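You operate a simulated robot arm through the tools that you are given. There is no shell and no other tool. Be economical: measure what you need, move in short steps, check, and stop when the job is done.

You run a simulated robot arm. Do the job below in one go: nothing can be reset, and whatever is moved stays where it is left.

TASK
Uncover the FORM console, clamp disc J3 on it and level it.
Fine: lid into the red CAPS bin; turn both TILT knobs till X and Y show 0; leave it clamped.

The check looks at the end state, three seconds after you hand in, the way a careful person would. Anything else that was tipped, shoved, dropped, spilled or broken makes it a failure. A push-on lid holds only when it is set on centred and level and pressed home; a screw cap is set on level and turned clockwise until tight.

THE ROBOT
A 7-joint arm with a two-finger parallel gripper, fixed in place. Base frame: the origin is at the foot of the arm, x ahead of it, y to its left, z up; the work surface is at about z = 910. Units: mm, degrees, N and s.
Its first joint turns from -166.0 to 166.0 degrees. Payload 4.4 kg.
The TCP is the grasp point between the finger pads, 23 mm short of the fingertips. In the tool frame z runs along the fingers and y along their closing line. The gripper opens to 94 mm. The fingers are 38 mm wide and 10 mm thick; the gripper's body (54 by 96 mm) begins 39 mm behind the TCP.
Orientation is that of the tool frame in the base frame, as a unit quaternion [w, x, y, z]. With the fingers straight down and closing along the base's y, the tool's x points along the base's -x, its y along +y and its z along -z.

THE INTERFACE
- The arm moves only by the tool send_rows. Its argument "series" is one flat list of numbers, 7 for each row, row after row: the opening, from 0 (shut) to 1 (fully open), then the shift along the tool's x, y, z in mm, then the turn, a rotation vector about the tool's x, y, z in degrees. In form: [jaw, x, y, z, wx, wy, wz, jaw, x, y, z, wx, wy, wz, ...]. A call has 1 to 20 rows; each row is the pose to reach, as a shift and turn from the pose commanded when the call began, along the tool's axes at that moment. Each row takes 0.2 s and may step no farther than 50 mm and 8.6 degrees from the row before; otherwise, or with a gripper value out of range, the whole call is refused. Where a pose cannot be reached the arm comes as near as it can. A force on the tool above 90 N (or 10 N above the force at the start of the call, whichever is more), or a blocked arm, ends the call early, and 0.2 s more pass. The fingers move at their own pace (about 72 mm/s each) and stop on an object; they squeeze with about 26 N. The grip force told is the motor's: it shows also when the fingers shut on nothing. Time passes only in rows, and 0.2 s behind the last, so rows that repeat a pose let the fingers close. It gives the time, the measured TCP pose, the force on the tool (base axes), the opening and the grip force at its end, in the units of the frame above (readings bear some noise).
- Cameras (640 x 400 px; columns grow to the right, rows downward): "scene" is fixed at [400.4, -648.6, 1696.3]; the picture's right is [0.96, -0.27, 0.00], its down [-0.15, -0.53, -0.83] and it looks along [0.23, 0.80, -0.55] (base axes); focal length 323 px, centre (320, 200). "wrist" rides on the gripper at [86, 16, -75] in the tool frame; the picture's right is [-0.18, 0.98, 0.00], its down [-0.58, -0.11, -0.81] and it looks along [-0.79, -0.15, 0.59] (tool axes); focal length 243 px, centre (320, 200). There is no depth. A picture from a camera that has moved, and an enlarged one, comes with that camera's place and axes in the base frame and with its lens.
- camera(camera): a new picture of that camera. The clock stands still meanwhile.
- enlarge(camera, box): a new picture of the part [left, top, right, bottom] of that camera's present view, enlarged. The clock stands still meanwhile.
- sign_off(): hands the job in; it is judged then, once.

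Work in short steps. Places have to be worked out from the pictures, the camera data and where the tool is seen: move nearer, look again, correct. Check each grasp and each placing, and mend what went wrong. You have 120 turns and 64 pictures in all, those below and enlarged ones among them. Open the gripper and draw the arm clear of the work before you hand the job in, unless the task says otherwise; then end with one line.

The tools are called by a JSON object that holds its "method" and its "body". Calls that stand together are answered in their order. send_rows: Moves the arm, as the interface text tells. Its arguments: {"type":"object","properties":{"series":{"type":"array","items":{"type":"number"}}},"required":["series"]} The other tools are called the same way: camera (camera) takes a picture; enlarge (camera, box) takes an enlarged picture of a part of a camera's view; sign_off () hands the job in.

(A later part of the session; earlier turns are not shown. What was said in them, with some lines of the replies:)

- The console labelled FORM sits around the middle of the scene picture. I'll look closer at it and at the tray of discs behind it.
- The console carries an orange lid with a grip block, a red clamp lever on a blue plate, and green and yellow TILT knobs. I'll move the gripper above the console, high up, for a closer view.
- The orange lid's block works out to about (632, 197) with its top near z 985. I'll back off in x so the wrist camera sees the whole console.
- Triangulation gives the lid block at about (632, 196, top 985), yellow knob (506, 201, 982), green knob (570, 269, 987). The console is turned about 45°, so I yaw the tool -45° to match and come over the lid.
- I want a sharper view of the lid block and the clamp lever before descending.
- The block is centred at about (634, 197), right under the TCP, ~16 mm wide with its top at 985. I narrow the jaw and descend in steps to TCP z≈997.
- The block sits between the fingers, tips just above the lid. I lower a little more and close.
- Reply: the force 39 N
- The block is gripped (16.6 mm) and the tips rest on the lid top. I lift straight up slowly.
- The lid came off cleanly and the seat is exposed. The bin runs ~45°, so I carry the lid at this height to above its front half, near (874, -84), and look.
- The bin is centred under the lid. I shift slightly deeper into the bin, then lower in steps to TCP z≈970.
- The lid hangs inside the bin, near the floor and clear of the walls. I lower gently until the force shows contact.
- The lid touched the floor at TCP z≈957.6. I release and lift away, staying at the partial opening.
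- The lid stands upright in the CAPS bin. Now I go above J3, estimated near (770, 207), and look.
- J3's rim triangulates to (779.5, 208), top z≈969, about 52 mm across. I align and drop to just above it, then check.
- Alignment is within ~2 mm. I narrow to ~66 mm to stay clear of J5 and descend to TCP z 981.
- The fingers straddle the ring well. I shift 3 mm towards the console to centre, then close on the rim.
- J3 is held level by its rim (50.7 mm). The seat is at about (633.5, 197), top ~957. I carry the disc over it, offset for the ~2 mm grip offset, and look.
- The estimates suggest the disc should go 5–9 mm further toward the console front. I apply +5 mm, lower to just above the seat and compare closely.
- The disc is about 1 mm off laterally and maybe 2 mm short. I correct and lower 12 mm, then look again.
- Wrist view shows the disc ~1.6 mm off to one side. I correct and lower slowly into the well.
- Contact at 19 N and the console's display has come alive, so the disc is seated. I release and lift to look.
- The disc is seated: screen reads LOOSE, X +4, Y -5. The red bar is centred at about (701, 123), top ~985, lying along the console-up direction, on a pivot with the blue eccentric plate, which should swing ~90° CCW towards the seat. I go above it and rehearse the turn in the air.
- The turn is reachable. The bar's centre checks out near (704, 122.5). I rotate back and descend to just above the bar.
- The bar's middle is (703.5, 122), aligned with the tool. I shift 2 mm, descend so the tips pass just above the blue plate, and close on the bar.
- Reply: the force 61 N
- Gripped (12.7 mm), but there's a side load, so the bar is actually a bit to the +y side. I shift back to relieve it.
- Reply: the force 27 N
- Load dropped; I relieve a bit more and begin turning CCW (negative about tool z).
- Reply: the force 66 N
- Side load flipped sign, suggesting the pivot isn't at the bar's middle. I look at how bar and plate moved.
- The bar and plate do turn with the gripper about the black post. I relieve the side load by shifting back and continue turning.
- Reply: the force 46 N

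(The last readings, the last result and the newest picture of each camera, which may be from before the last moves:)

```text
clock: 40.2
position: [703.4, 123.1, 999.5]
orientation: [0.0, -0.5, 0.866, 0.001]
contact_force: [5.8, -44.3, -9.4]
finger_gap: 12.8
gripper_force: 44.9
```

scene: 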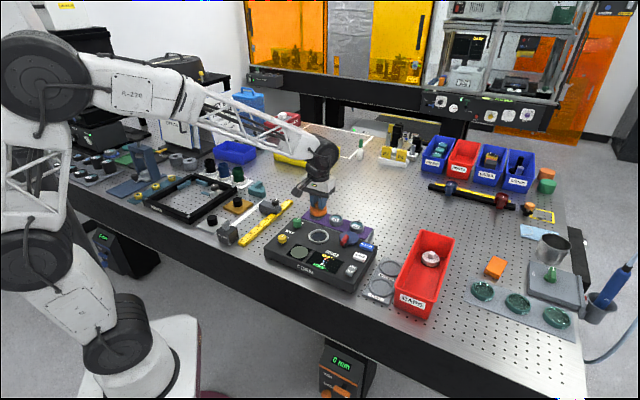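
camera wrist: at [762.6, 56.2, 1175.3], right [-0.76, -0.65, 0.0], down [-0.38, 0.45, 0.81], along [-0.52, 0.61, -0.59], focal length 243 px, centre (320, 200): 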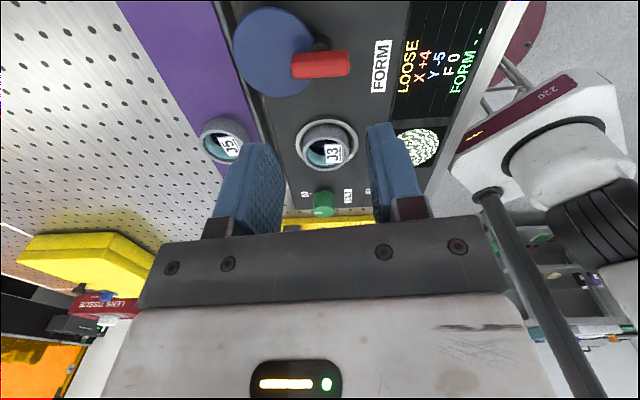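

In the tool frame there's about +35 N along x and -27 N along y, so I move that way ~2 mm each.

{"method": "send_rows", "body": {"series": [0, 1, -1, 0, 0, 0, 0, 0, 2, -1.7, 0, 0, 0, 0, 0, 2, -1.7, 0, 0, 0, 0]}}

{"method": "send_rows", "body": {"series": [0, 0, 0, 0, 0, 0, -5, 0, 0, 0, 0, 0, 0, -10, 0, 0, 0, 0, 0, 0, -10]}}

```text
clock: 41.0
position: [702.6, 123.4, 998.8]
orientation: [0.001, -0.501, 0.866, 0.0]
contact_force: [-12.7, 44.1, -8.8]
finger_gap: 12.6
gripper_force: 44.8
```

```text
clock: 41.8
position: [703.3, 122.3, 1000.1]
orientation: [0.0, -0.574, 0.819, 0.001]
contact_force: [-47.6, 57.5, 0.3]
finger_gap: 13.2
gripper_force: 45.3
```

The arm is stiff (~32 N/mm), so the load just maps command error. I correct by (-1.2, +2.0) mm and turn on in the same call.

{"method": "send_rows", "body": {"series": [0, -1.2, 2, 0, 0, 0, 0, 0, -1.2, 2, 0, 0, 0, -5, 0, -1.2, 2, 0, 0, 0, -10, 0, -1.2, 2, 0, 0, 0, -15, 0, -1.2, 2, 0, 0, 0, -15]}}

```text
clock: 43.0
position: [704.7, 122.1, 1000.4]
orientation: [0.001, -0.676, 0.737, 0.0]
contact_force: [16.9, -6.5, -23.9]
finger_gap: 12.9
gripper_force: 44.5
```

Loads are now small at -40° of turn. I continue in 5° rows.

{"method": "send_rows", "body": {"series": [0, 0, -0.3, 0.5, 0, 0, -5, 0, 0, -0.3, 0.5, 0, 0, -10, 0, 0, -0.3, 0.5, 0, 0, -15, 0, 0, -0.3, 0.5, 0, 0, -20, 0, 0, -0.3, 0.5, 0, 0, -20]}}

```text
clock: 44.2
position: [702.7, 121.8, 999.6]
orientation: [0.0, 0.794, -0.609, 0.0]
contact_force: [49.9, -21.5, -13.8]
finger_gap: 12.9
gripper_force: 44.8
```

Turned 60° so far; I correct the load and go another 15°.

{"method": "send_rows", "body": {"series": [0, 1, -1.2, 0.4, 0, 0, 0, 0, 1, -1.2, 0.4, 0, 0, -5, 0, 1, -1.2, 0.4, 0, 0, -10, 0, 1, -1.2, 0.4, 0, 0, -15, 0, 1, -1.2, 0.4, 0, 0, -15]}}

{"method": "enlarge", "body": {"camera": "scene", "box": [280, 205, 392, 280]}}

```text
clock: 45.4
position: [704.4, 122.4, 1000.2]
orientation: [-0.001, 0.866, -0.499, 0.001]
contact_force: [6.7, 4.5, 28.4]
finger_gap: 13.0
gripper_force: 45.6
```

```text
5.33 times, centred on (336, 242) of scene
camera zoom: at [400.4, -648.6, 1696.3], right [0.96, -0.27, 0.0], down [-0.15, -0.53, -0.83], along [0.23, 0.8, -0.55], focal length 1721 px, centre (235, -27)
```

zoom: 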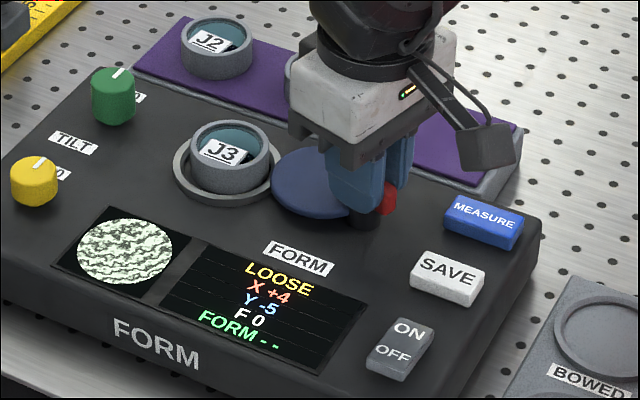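

The blue plate is now swinging up against the disc; still LOOSE. I turn a further 10°, then 10° more.

{"method": "send_rows", "body": {"series": [0, 0, 0, 0, 0, 0, -5, 0, 0, 0, 0, 0, 0, -10, 0, 0, 0, 0, 0, 0, -10]}}

{"method": "send_rows", "body": {"series": [0, 0, 0, 0, 0, 0, -4, 0, 0, 0, 0, 0, 0, -8, 0, 0, 0, 0, 0, 0, -8]}}

{"method": "enlarge", "body": {"camera": "scene", "box": [280, 205, 392, 280]}}

```text
clock: 46.2
position: [704.5, 123.2, 998.6]
orientation: [-0.001, 0.907, -0.422, 0.0]
contact_force: [9.9, 29.7, 33.0]
finger_gap: 13.1
gripper_force: 44.8
```

```text
clock: 47.0
position: [705.7, 122.3, 1000.4]
orientation: [0.0, 0.933, -0.359, 0.001]
contact_force: [43.6, 36.4, 25.0]
finger_gap: 14.3
gripper_force: 45.8
```

```text
5.33 times, centred on (336, 242) of scene
camera zoom: at [400.4, -648.6, 1696.3], right [0.96, -0.27, 0.0], down [-0.15, -0.53, -0.83], along [0.23, 0.8, -0.55], focal length 1721 px, centre (235, -27)
```

zoom: 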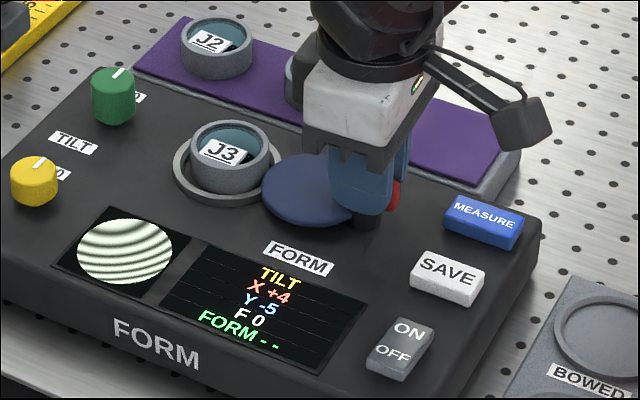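

Status changed to TILT with clean fringes, so the disc is clamped and the lever is at its stop. I release, lift, and move over the yellow knob while turning the tool back to mid-range.

{"method": "send_rows", "body": {"series": [0.45, 0, 0, 0, 0, 0, 0, 0.45, 0, 0, 0, 0, 0, 0, 0.45, 0, 0, -30, 0, 0, 0, 0.45, 0, 0, -70, 0, 0, 0, 0.45, 0, 0, -110, 0, 0, 0, 0.45, -15.8, 6, -110, 0, 0, 7.75, 0.45, -31.5, 12, -110, 0, 0, 15.5, 0.45, -47, 18, -110, 0, 0, 23.2, 0.45, -63, 24, -110, 0, 0, 31, 0.45, -79, 30, -110, 0, 0, 38.7, 0.45, -94.5, 36, -110, 0, 0, 46.5, 0.45, -110, 42, -110, 0, 0, 54.2, 0.45, -126, 48, -110, 0, 0, 62, 0.45, -142, 54, -110, 0, 0, 69.7, 0.45, -158, 60, -110, 0, 0, 77.5, 0.45, -173, 66, -110, 0, 0, 85.2, 0.45, -189, 72, -110, 0, 0, 93, 0.45, -189, 72, -110, 0, 0, 93]}}

{"method": "enlarge", "body": {"camera": "scene", "box": [250, 205, 378, 285]}}

{"method": "camera", "body": {"camera": "wrist"}}

```text
clock: 50.8
position: [515.8, 194.5, 1111.0]
orientation: [0.001, -0.382, 0.924, 0.0]
contact_force: [-1.1, 0.8, -0.2]
finger_gap: 42.0
gripper_force: 0.0
```

```text
5.00 times, centred on (314, 245) of scene
camera zoom: at [400.4, -648.6, 1696.3], right [0.96, -0.27, 0.0], down [-0.15, -0.53, -0.83], along [0.23, 0.8, -0.55], focal length 1614 px, centre (350, -25)
```

zoom: 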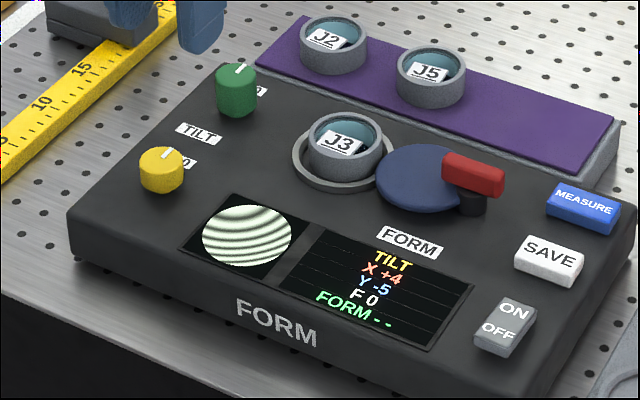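

```text
18 pictures are left
camera wrist: at [445.1, 143.5, 1184.7], right [-0.56, 0.83, 0.0], down [0.49, 0.33, 0.81], along [0.67, 0.45, -0.59], focal length 243 px, centre (320, 200)
```

wrist: 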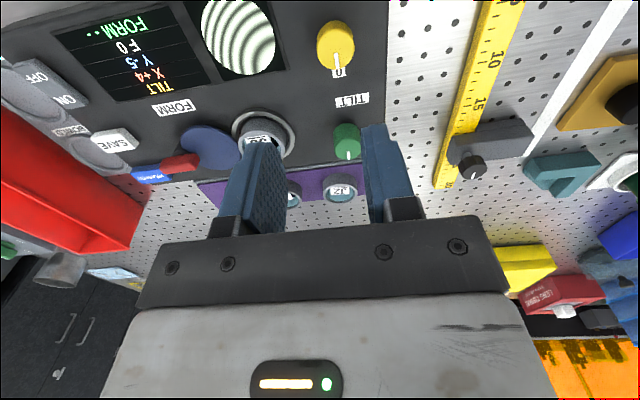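

The lever is clearly at the clamped position and the screen shows TILT, X +4, Y -5. The yellow knob is at about (505, 199), top 982. I descend to just above it and check alignment.

{"method": "send_rows", "body": {"series": [0.5, 4.5, 10.8, 20, 0, 0, 0, 0.5, 4.5, 10.8, 50, 0, 0, 0, 0.5, 4.5, 10.8, 80, 0, 0, 0, 0.5, 4.5, 10.8, 95, 0, 0, 0, 0.5, 4.5, 10.8, 95, 0, 0, 0]}}

{"method": "enlarge", "body": {"camera": "wrist", "box": [200, 30, 440, 180]}}

```text
clock: 52.0
position: [505.8, 198.6, 1013.8]
orientation: [-0.001, -0.383, 0.924, 0.0]
contact_force: [-0.3, -0.2, 0.0]
finger_gap: 46.7
gripper_force: 0.1
```

```text
2.67 times, centred on (320, 105) of wrist
camera zoom: at [434.9, 148.2, 1088.6], right [-0.56, 0.83, 0.0], down [0.49, 0.33, 0.81], along [0.67, 0.46, -0.59], focal length 647 px, centre (320, 453)
```

zoom: 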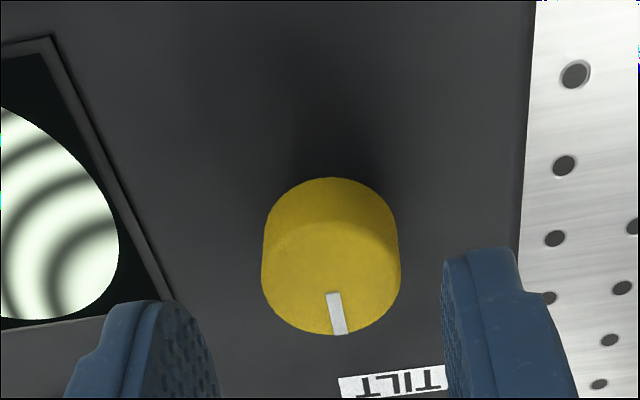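

The knob is ~2.5 mm off along tool x and 1 mm along y, 28 mm across. I correct, go down to TCP z 990 and grip it.

{"method": "send_rows", "body": {"series": [0.5, 2.5, 1.2, 0, 0, 0, 0, 0.5, 2.5, 1.2, 8, 0, 0, 0, 0.5, 2.5, 1.2, 16, 0, 0, 0, 0.5, 2.5, 1.2, 24, 0, 0, 0, 0.5, 2.5, 1.2, 24, 0, 0, 0, 0, 2.5, 1.2, 24, 0, 0, 0, 0, 2.5, 1.2, 24, 0, 0, 0, 0, 2.5, 1.2, 24, 0, 0, 0]}}

```text
clock: 53.8
position: [501.8, 198.9, 989.2]
orientation: [0.0, -0.382, 0.924, 0.001]
contact_force: [-13.9, 21.4, 0.9]
finger_gap: 29.6
gripper_force: 44.6
```

Gripped at 29.6 mm with a mild side load. I relieve it and turn +20° (clockwise from above) to see which value responds.

{"method": "send_rows", "body": {"series": [0, 0, 0.8, 0, 0, 0, 0, 0, 0, 0.8, 0, 0, 0, 7, 0, 0, 0.8, 0, 0, 0, 14, 0, 0, 0.8, 0, 0, 0, 20, 0, 0, 0.8, 0, 0, 0, 20]}}

{"method": "enlarge", "body": {"camera": "scene", "box": [260, 215, 372, 285]}}

```text
clock: 55.0
position: [501.4, 198.8, 989.1]
orientation: [0.0, -0.217, 0.976, 0.001]
contact_force: [-13.2, 33.6, -4.6]
finger_gap: 29.2
gripper_force: 44.8
```

```text
5.71 times, centred on (316, 250) of scene
camera zoom: at [400.4, -648.6, 1696.3], right [0.96, -0.27, 0.0], down [-0.15, -0.53, -0.83], along [0.23, 0.8, -0.55], focal length 1844 px, centre (343, -86)
```

zoom: 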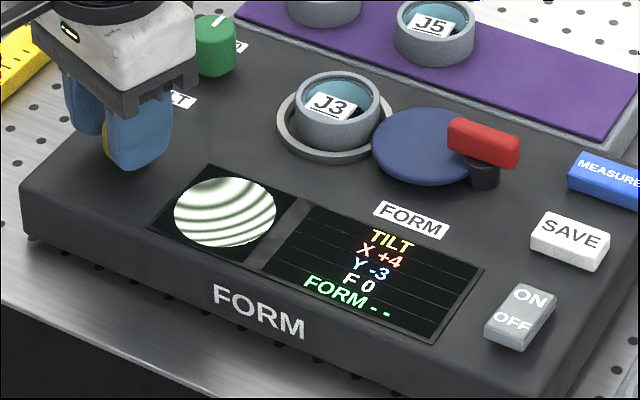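

Yellow drives Y: +20° took it from -5 to -3. I turn another +28° with a small side correction.

{"method": "send_rows", "body": {"series": [0, 0, 0.9, 0, 0, 0, 0, 0, 0, 0.9, 0, 0, 0, 7, 0, 0, 0.9, 0, 0, 0, 14, 0, 0, 0.9, 0, 0, 0, 21, 0, 0, 0.9, 0, 0, 0, 28, 0, 0, 0.9, 0, 0, 0, 28]}}

{"method": "enlarge", "body": {"camera": "scene", "box": [260, 215, 372, 285]}}

```text
clock: 56.1
position: [502.0, 201.5, 989.5]
orientation: [0.001, -0.009, 1.0, 0.001]
contact_force: [-1.6, 32.6, -5.6]
finger_gap: 29.7
gripper_force: 45.3
stopped in row 5: the force on the tool passed its limit (the readings are from after the stop); the commanded pose is now the measured one
```

```text
5.71 times, centred on (316, 250) of scene
camera zoom: at [400.4, -648.6, 1696.3], right [0.96, -0.27, 0.0], down [-0.15, -0.53, -0.83], along [0.23, 0.8, -0.55], focal length 1844 px, centre (343, -86)
```

zoom: 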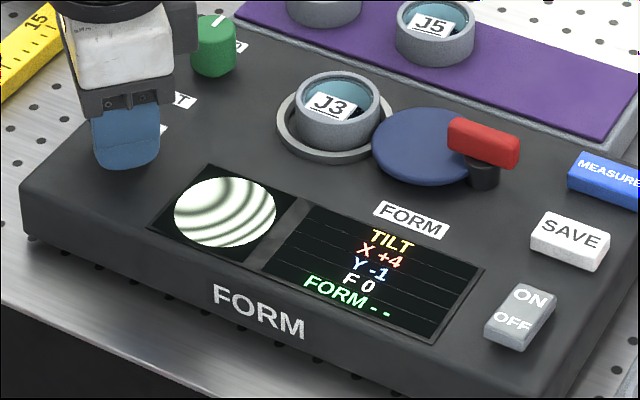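

Y is -1 now; the side load stopped the move. I relieve 1 mm and turn another 10°.

{"method": "send_rows", "body": {"series": [0, 0, 1, 0, 0, 0, 0, 0, 0, 1, 0, 0, 0, 5, 0, 0, 1, 0, 0, 0, 10, 0, 0, 1, 0, 0, 0, 10]}}

{"method": "enlarge", "body": {"camera": "scene", "box": [260, 215, 372, 285]}}

```text
clock: 57.1
position: [501.7, 201.0, 988.5]
orientation: [0.001, 0.078, 0.997, 0.0]
contact_force: [4.5, 34.0, -7.0]
finger_gap: 29.5
gripper_force: 45.0
```

```text
5.71 times, centred on (316, 250) of scene
camera zoom: at [400.4, -648.6, 1696.3], right [0.96, -0.27, 0.0], down [-0.15, -0.53, -0.83], along [0.23, 0.8, -0.55], focal length 1844 px, centre (343, -86)
```

zoom: 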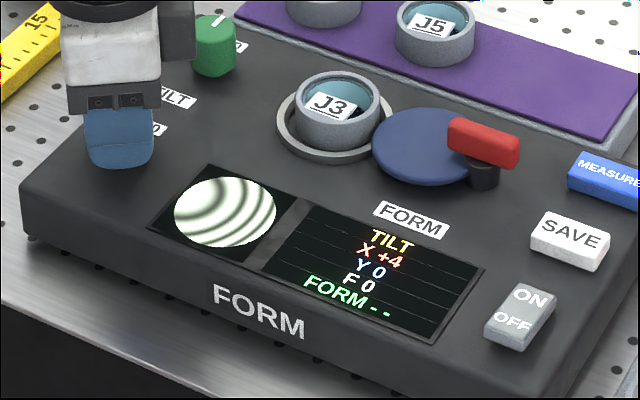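

Y reads 0. I release the yellow knob, lift, return to -45° yaw and move above the green knob, near (568, 267).

{"method": "send_rows", "body": {"series": [0.5, 0, 0, 0, 0, 0, 0, 0.5, 0, 0, 0, 0, 0, 0, 0.5, 0, 0, -30, 0, 0, 0, 0.5, 0, 0, -60, 0, 0, 0, 0.5, -8, 11, -60, 0, 0, -7.7, 0.5, -16, 22, -60, 0, 0, -15.4, 0.5, -24, 33, -60, 0, 0, -23.1, 0.5, -32, 44, -60, 0, 0, -30.8, 0.5, -40, 55, -60, 0, 0, -38.5, 0.5, -48, 66, -60, 0, 0, -46.2, 0.5, -55, 75.5, -60, 0, 0, -54, 0.5, -55, 75.5, -60, 0, 0, -54]}}

{"method": "enlarge", "body": {"camera": "wrist", "box": [200, 0, 440, 150]}}

```text
clock: 59.7
position: [566.9, 268.9, 1049.2]
orientation: [0.001, -0.385, 0.923, 0.0]
contact_force: [0.0, -0.5, -0.3]
finger_gap: 46.9
gripper_force: 0.0
```

```text
2.67 times, centred on (320, 75) of wrist
camera zoom: at [497.3, 217.1, 1123.8], right [-0.57, 0.82, 0.0], down [0.49, 0.34, 0.81], along [0.66, 0.46, -0.59], focal length 647 px, centre (320, 533)
```

zoom: 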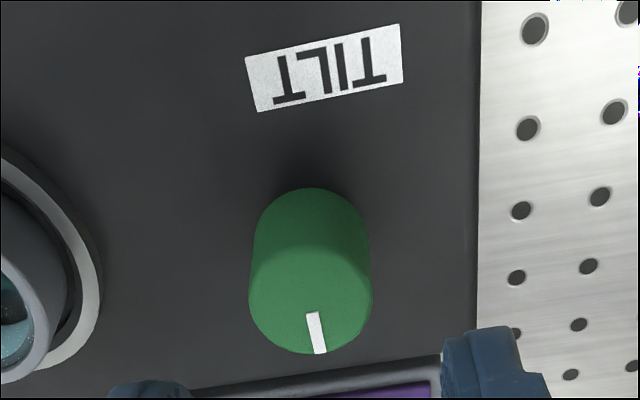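

Green knob is centred near (571, 268), top ~988, 29 mm across. I correct and descend to TCP z≈994, then grip.

{"method": "send_rows", "body": {"series": [0.5, -2.5, -3.2, 0, 0, 0, 0, 0.5, -2.5, -3.2, 20, 0, 0, 0, 0.5, -2.5, -3.2, 40, 0, 0, 0, 0.5, -2.5, -3.2, 55, 0, 0, 0, 0.5, -2.5, -3.2, 55, 0, 0, 0, 0, -2.5, -3.2, 55, 0, 0, 0, 0, -2.5, -3.2, 55, 0, 0, 0, 0, -2.5, -3.2, 55, 0, 0, 0]}}

```text
clock: 61.5
position: [571.4, 267.3, 994.8]
orientation: [0.001, -0.384, 0.923, 0.0]
contact_force: [-13.7, 15.9, 2.4]
finger_gap: 29.1
gripper_force: 45.1
```

Gripped at 29.1 mm with small load. I turn +16° clockwise as a test.

{"method": "send_rows", "body": {"series": [0, 0, 0.6, 0, 0, 0, 0, 0, 0, 0.6, 0, 0, 0, 8, 0, 0, 0.6, 0, 0, 0, 16, 0, 0, 0.6, 0, 0, 0, 16]}}

{"method": "enlarge", "body": {"camera": "scene", "box": [260, 205, 372, 285]}}

```text
clock: 62.5
position: [570.8, 267.2, 995.1]
orientation: [0.001, -0.251, 0.968, 0.001]
contact_force: [-26.0, 6.6, 17.5]
finger_gap: 29.6
gripper_force: 45.3
```

```text
5.00 times, centred on (316, 245) of scene
camera zoom: at [400.4, -648.6, 1696.3], right [0.96, -0.27, 0.0], down [-0.15, -0.53, -0.83], along [0.23, 0.8, -0.55], focal length 1614 px, centre (340, -25)
```

zoom: 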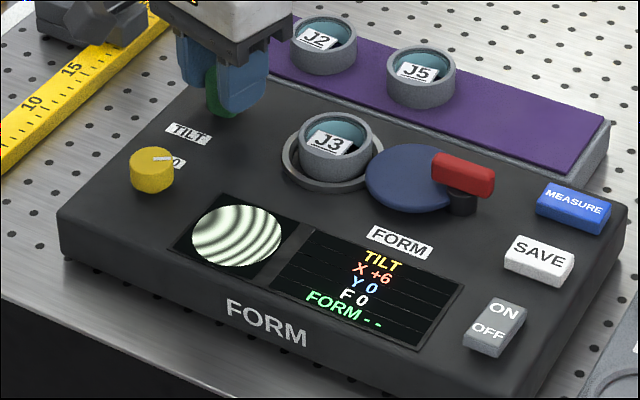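

X went to +6, so counterclockwise is right. I turn back about -54° in two moves, correcting side load between.

{"method": "send_rows", "body": {"series": [0, 0.5, 0.5, 0, 0, 0, 0, 0, 0.5, 0.5, 0, 0, 0, -8, 0, 0.5, 0.5, 0, 0, 0, -16, 0, 0.5, 0.5, 0, 0, 0, -24, 0, 0.5, 0.5, 0, 0, 0, -28, 0, 0.5, 0.5, 0, 0, 0, -28]}}

```text
clock: 63.9
position: [571.6, 267.5, 994.4]
orientation: [0.001, -0.479, 0.878, 0.001]
contact_force: [34.7, -33.0, 5.5]
finger_gap: 29.3
gripper_force: 45.4
```

Side load is about -47 N along tool y; I correct by -1.4 mm and turn another -26°.

{"method": "send_rows", "body": {"series": [0, 0.2, -1.4, 0, 0, 0, 0, 0, 0.2, -1.4, 0, 0, 0, -7, 0, 0.2, -1.4, 0, 0, 0, -14, 0, 0.2, -1.4, 0, 0, 0, -21, 0, 0.2, -1.4, 0, 0, 0, -26, 0, 0.2, -1.4, 0, 0, 0, -26]}}

{"method": "enlarge", "body": {"camera": "scene", "box": [260, 205, 372, 285]}}

```text
clock: 65.3
position: [572.3, 266.7, 995.2]
orientation: [0.002, -0.663, 0.748, -0.001]
contact_force: [48.6, -14.4, 4.4]
finger_gap: 29.1
gripper_force: 45.0
```

```text
5.00 times, centred on (316, 245) of scene
camera zoom: at [400.4, -648.6, 1696.3], right [0.96, -0.27, 0.0], down [-0.15, -0.53, -0.83], along [0.23, 0.8, -0.55], focal length 1614 px, centre (340, -25)
```

zoom: 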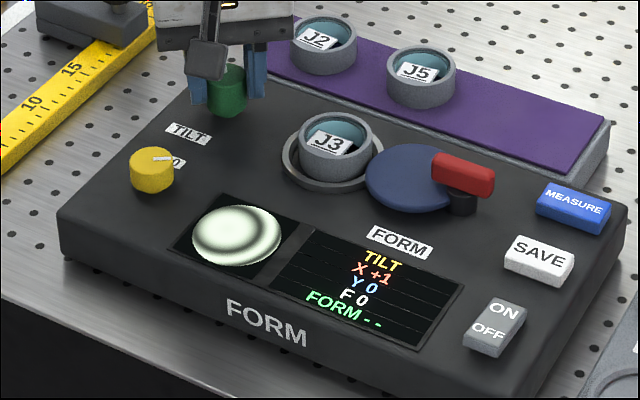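

X is +1. I turn another -8° with a load correction.

{"method": "send_rows", "body": {"series": [0, 0, -1.4, 0, 0, 0, 0, 0, 0, -1.4, 0, 0, 0, -4, 0, 0, -1.4, 0, 0, 0, -8, 0, 0, -1.4, 0, 0, 0, -8]}}

{"method": "enlarge", "body": {"camera": "scene", "box": [260, 205, 372, 285]}}

```text
clock: 66.3
position: [573.3, 266.3, 994.6]
orientation: [-0.002, 0.715, -0.699, 0.0]
contact_force: [16.6, -11.3, 28.0]
finger_gap: 29.4
gripper_force: 45.3
```

```text
5.00 times, centred on (316, 245) of scene
camera zoom: at [400.4, -648.6, 1696.3], right [0.96, -0.27, 0.0], down [-0.15, -0.53, -0.83], along [0.23, 0.8, -0.55], focal length 1614 px, centre (340, -25)
```

zoom: 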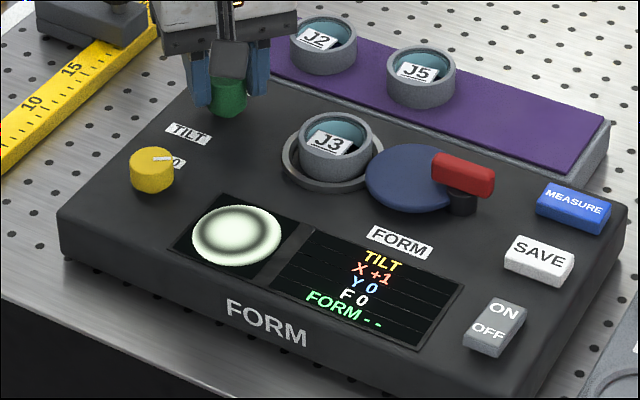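

Still +1 but the fringe is more centred. Another -7°.

{"method": "send_rows", "body": {"series": [0, 0, -0.5, 0, 0, 0, -3.5, 0, 0, -0.5, 0, 0, 0, -7, 0, 0, -0.5, 0, 0, 0, -7]}}

{"method": "enlarge", "body": {"camera": "scene", "box": [260, 205, 372, 285]}}

```text
clock: 67.1
position: [573.2, 266.6, 995.3]
orientation: [-0.002, 0.756, -0.655, -0.001]
contact_force: [0.6, -4.0, 35.3]
finger_gap: 29.5
gripper_force: 45.3
```

```text
5.00 times, centred on (316, 245) of scene
camera zoom: at [400.4, -648.6, 1696.3], right [0.96, -0.27, 0.0], down [-0.15, -0.53, -0.83], along [0.23, 0.8, -0.55], focal length 1614 px, centre (340, -25)
```

zoom: 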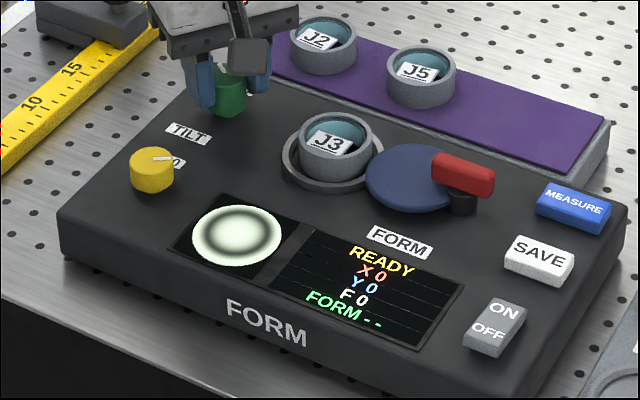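

READY, X 0, Y 0. I nudge 2° more for margin off the rounding edge, release, lift straight up and verify.

{"method": "send_rows", "body": {"series": [0, 0, 0, -0.5, 0, 0, -2, 0, 0, 0, -0.5, 0, 0, -2, 0.5, 0, 0, -0.5, 0, 0, -2, 0.5, 0, 0, -0.5, 0, 0, -2, 0.5, 0, 0, -30, 0, 0, -2, 0.5, 0, 0, -70, 0, 0, -2, 0.5, 0, 0, -110, 0, 0, -2, 0.5, 0, 0, -150, 0, 0, -2, 0.5, 0, 0, -190, 0, 0, -2, 0.5, 0, 0, -190, 0, 0, -2]}}

{"method": "enlarge", "body": {"camera": "scene", "box": [260, 205, 372, 285]}}

{"method": "camera", "body": {"camera": "scene"}}

```text
clock: 69.3
position: [572.4, 266.9, 1185.6]
orientation: [-0.001, 0.767, -0.642, -0.001]
contact_force: [-0.2, -0.2, 0.1]
finger_gap: 47.0
gripper_force: 0.0
```

```text
5.00 times, centred on (316, 245) of scene
camera zoom: at [400.4, -648.6, 1696.3], right [0.96, -0.27, 0.0], down [-0.15, -0.53, -0.83], along [0.23, 0.8, -0.55], focal length 1614 px, centre (340, -25)
```

zoom: 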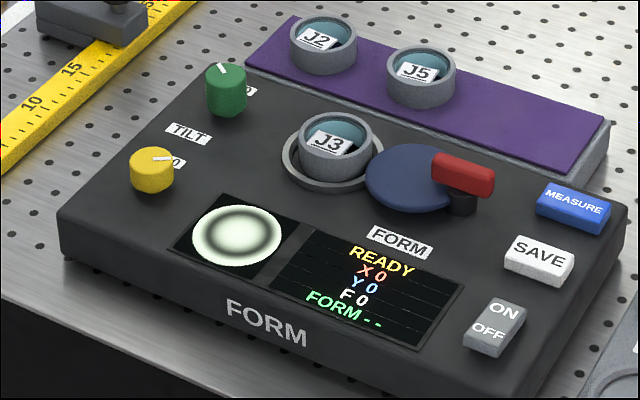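

```text
7 pictures are left
```

scene: 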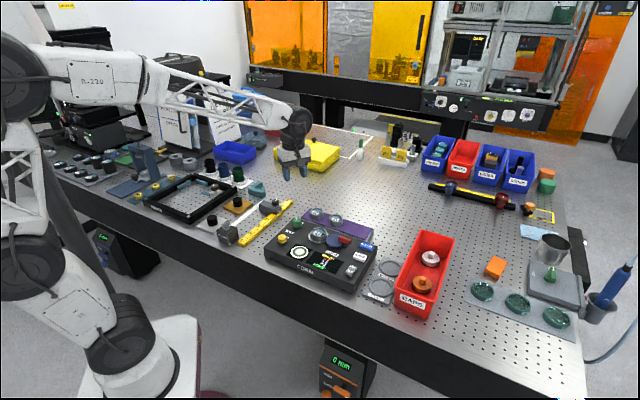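

The screen holds READY with X 0 and Y 0, the lever is still clamped, the lid is in CAPS, and the arm is clear with an empty gripper. Handing in.

{"method": "sign_off", "body": {}}

```text
The job is handed in.
```

The FORM console is uncovered with its lid in the red CAPS bin; disc J3 is clamped on it and levelled, with the screen showing READY, X 0 and Y 0.
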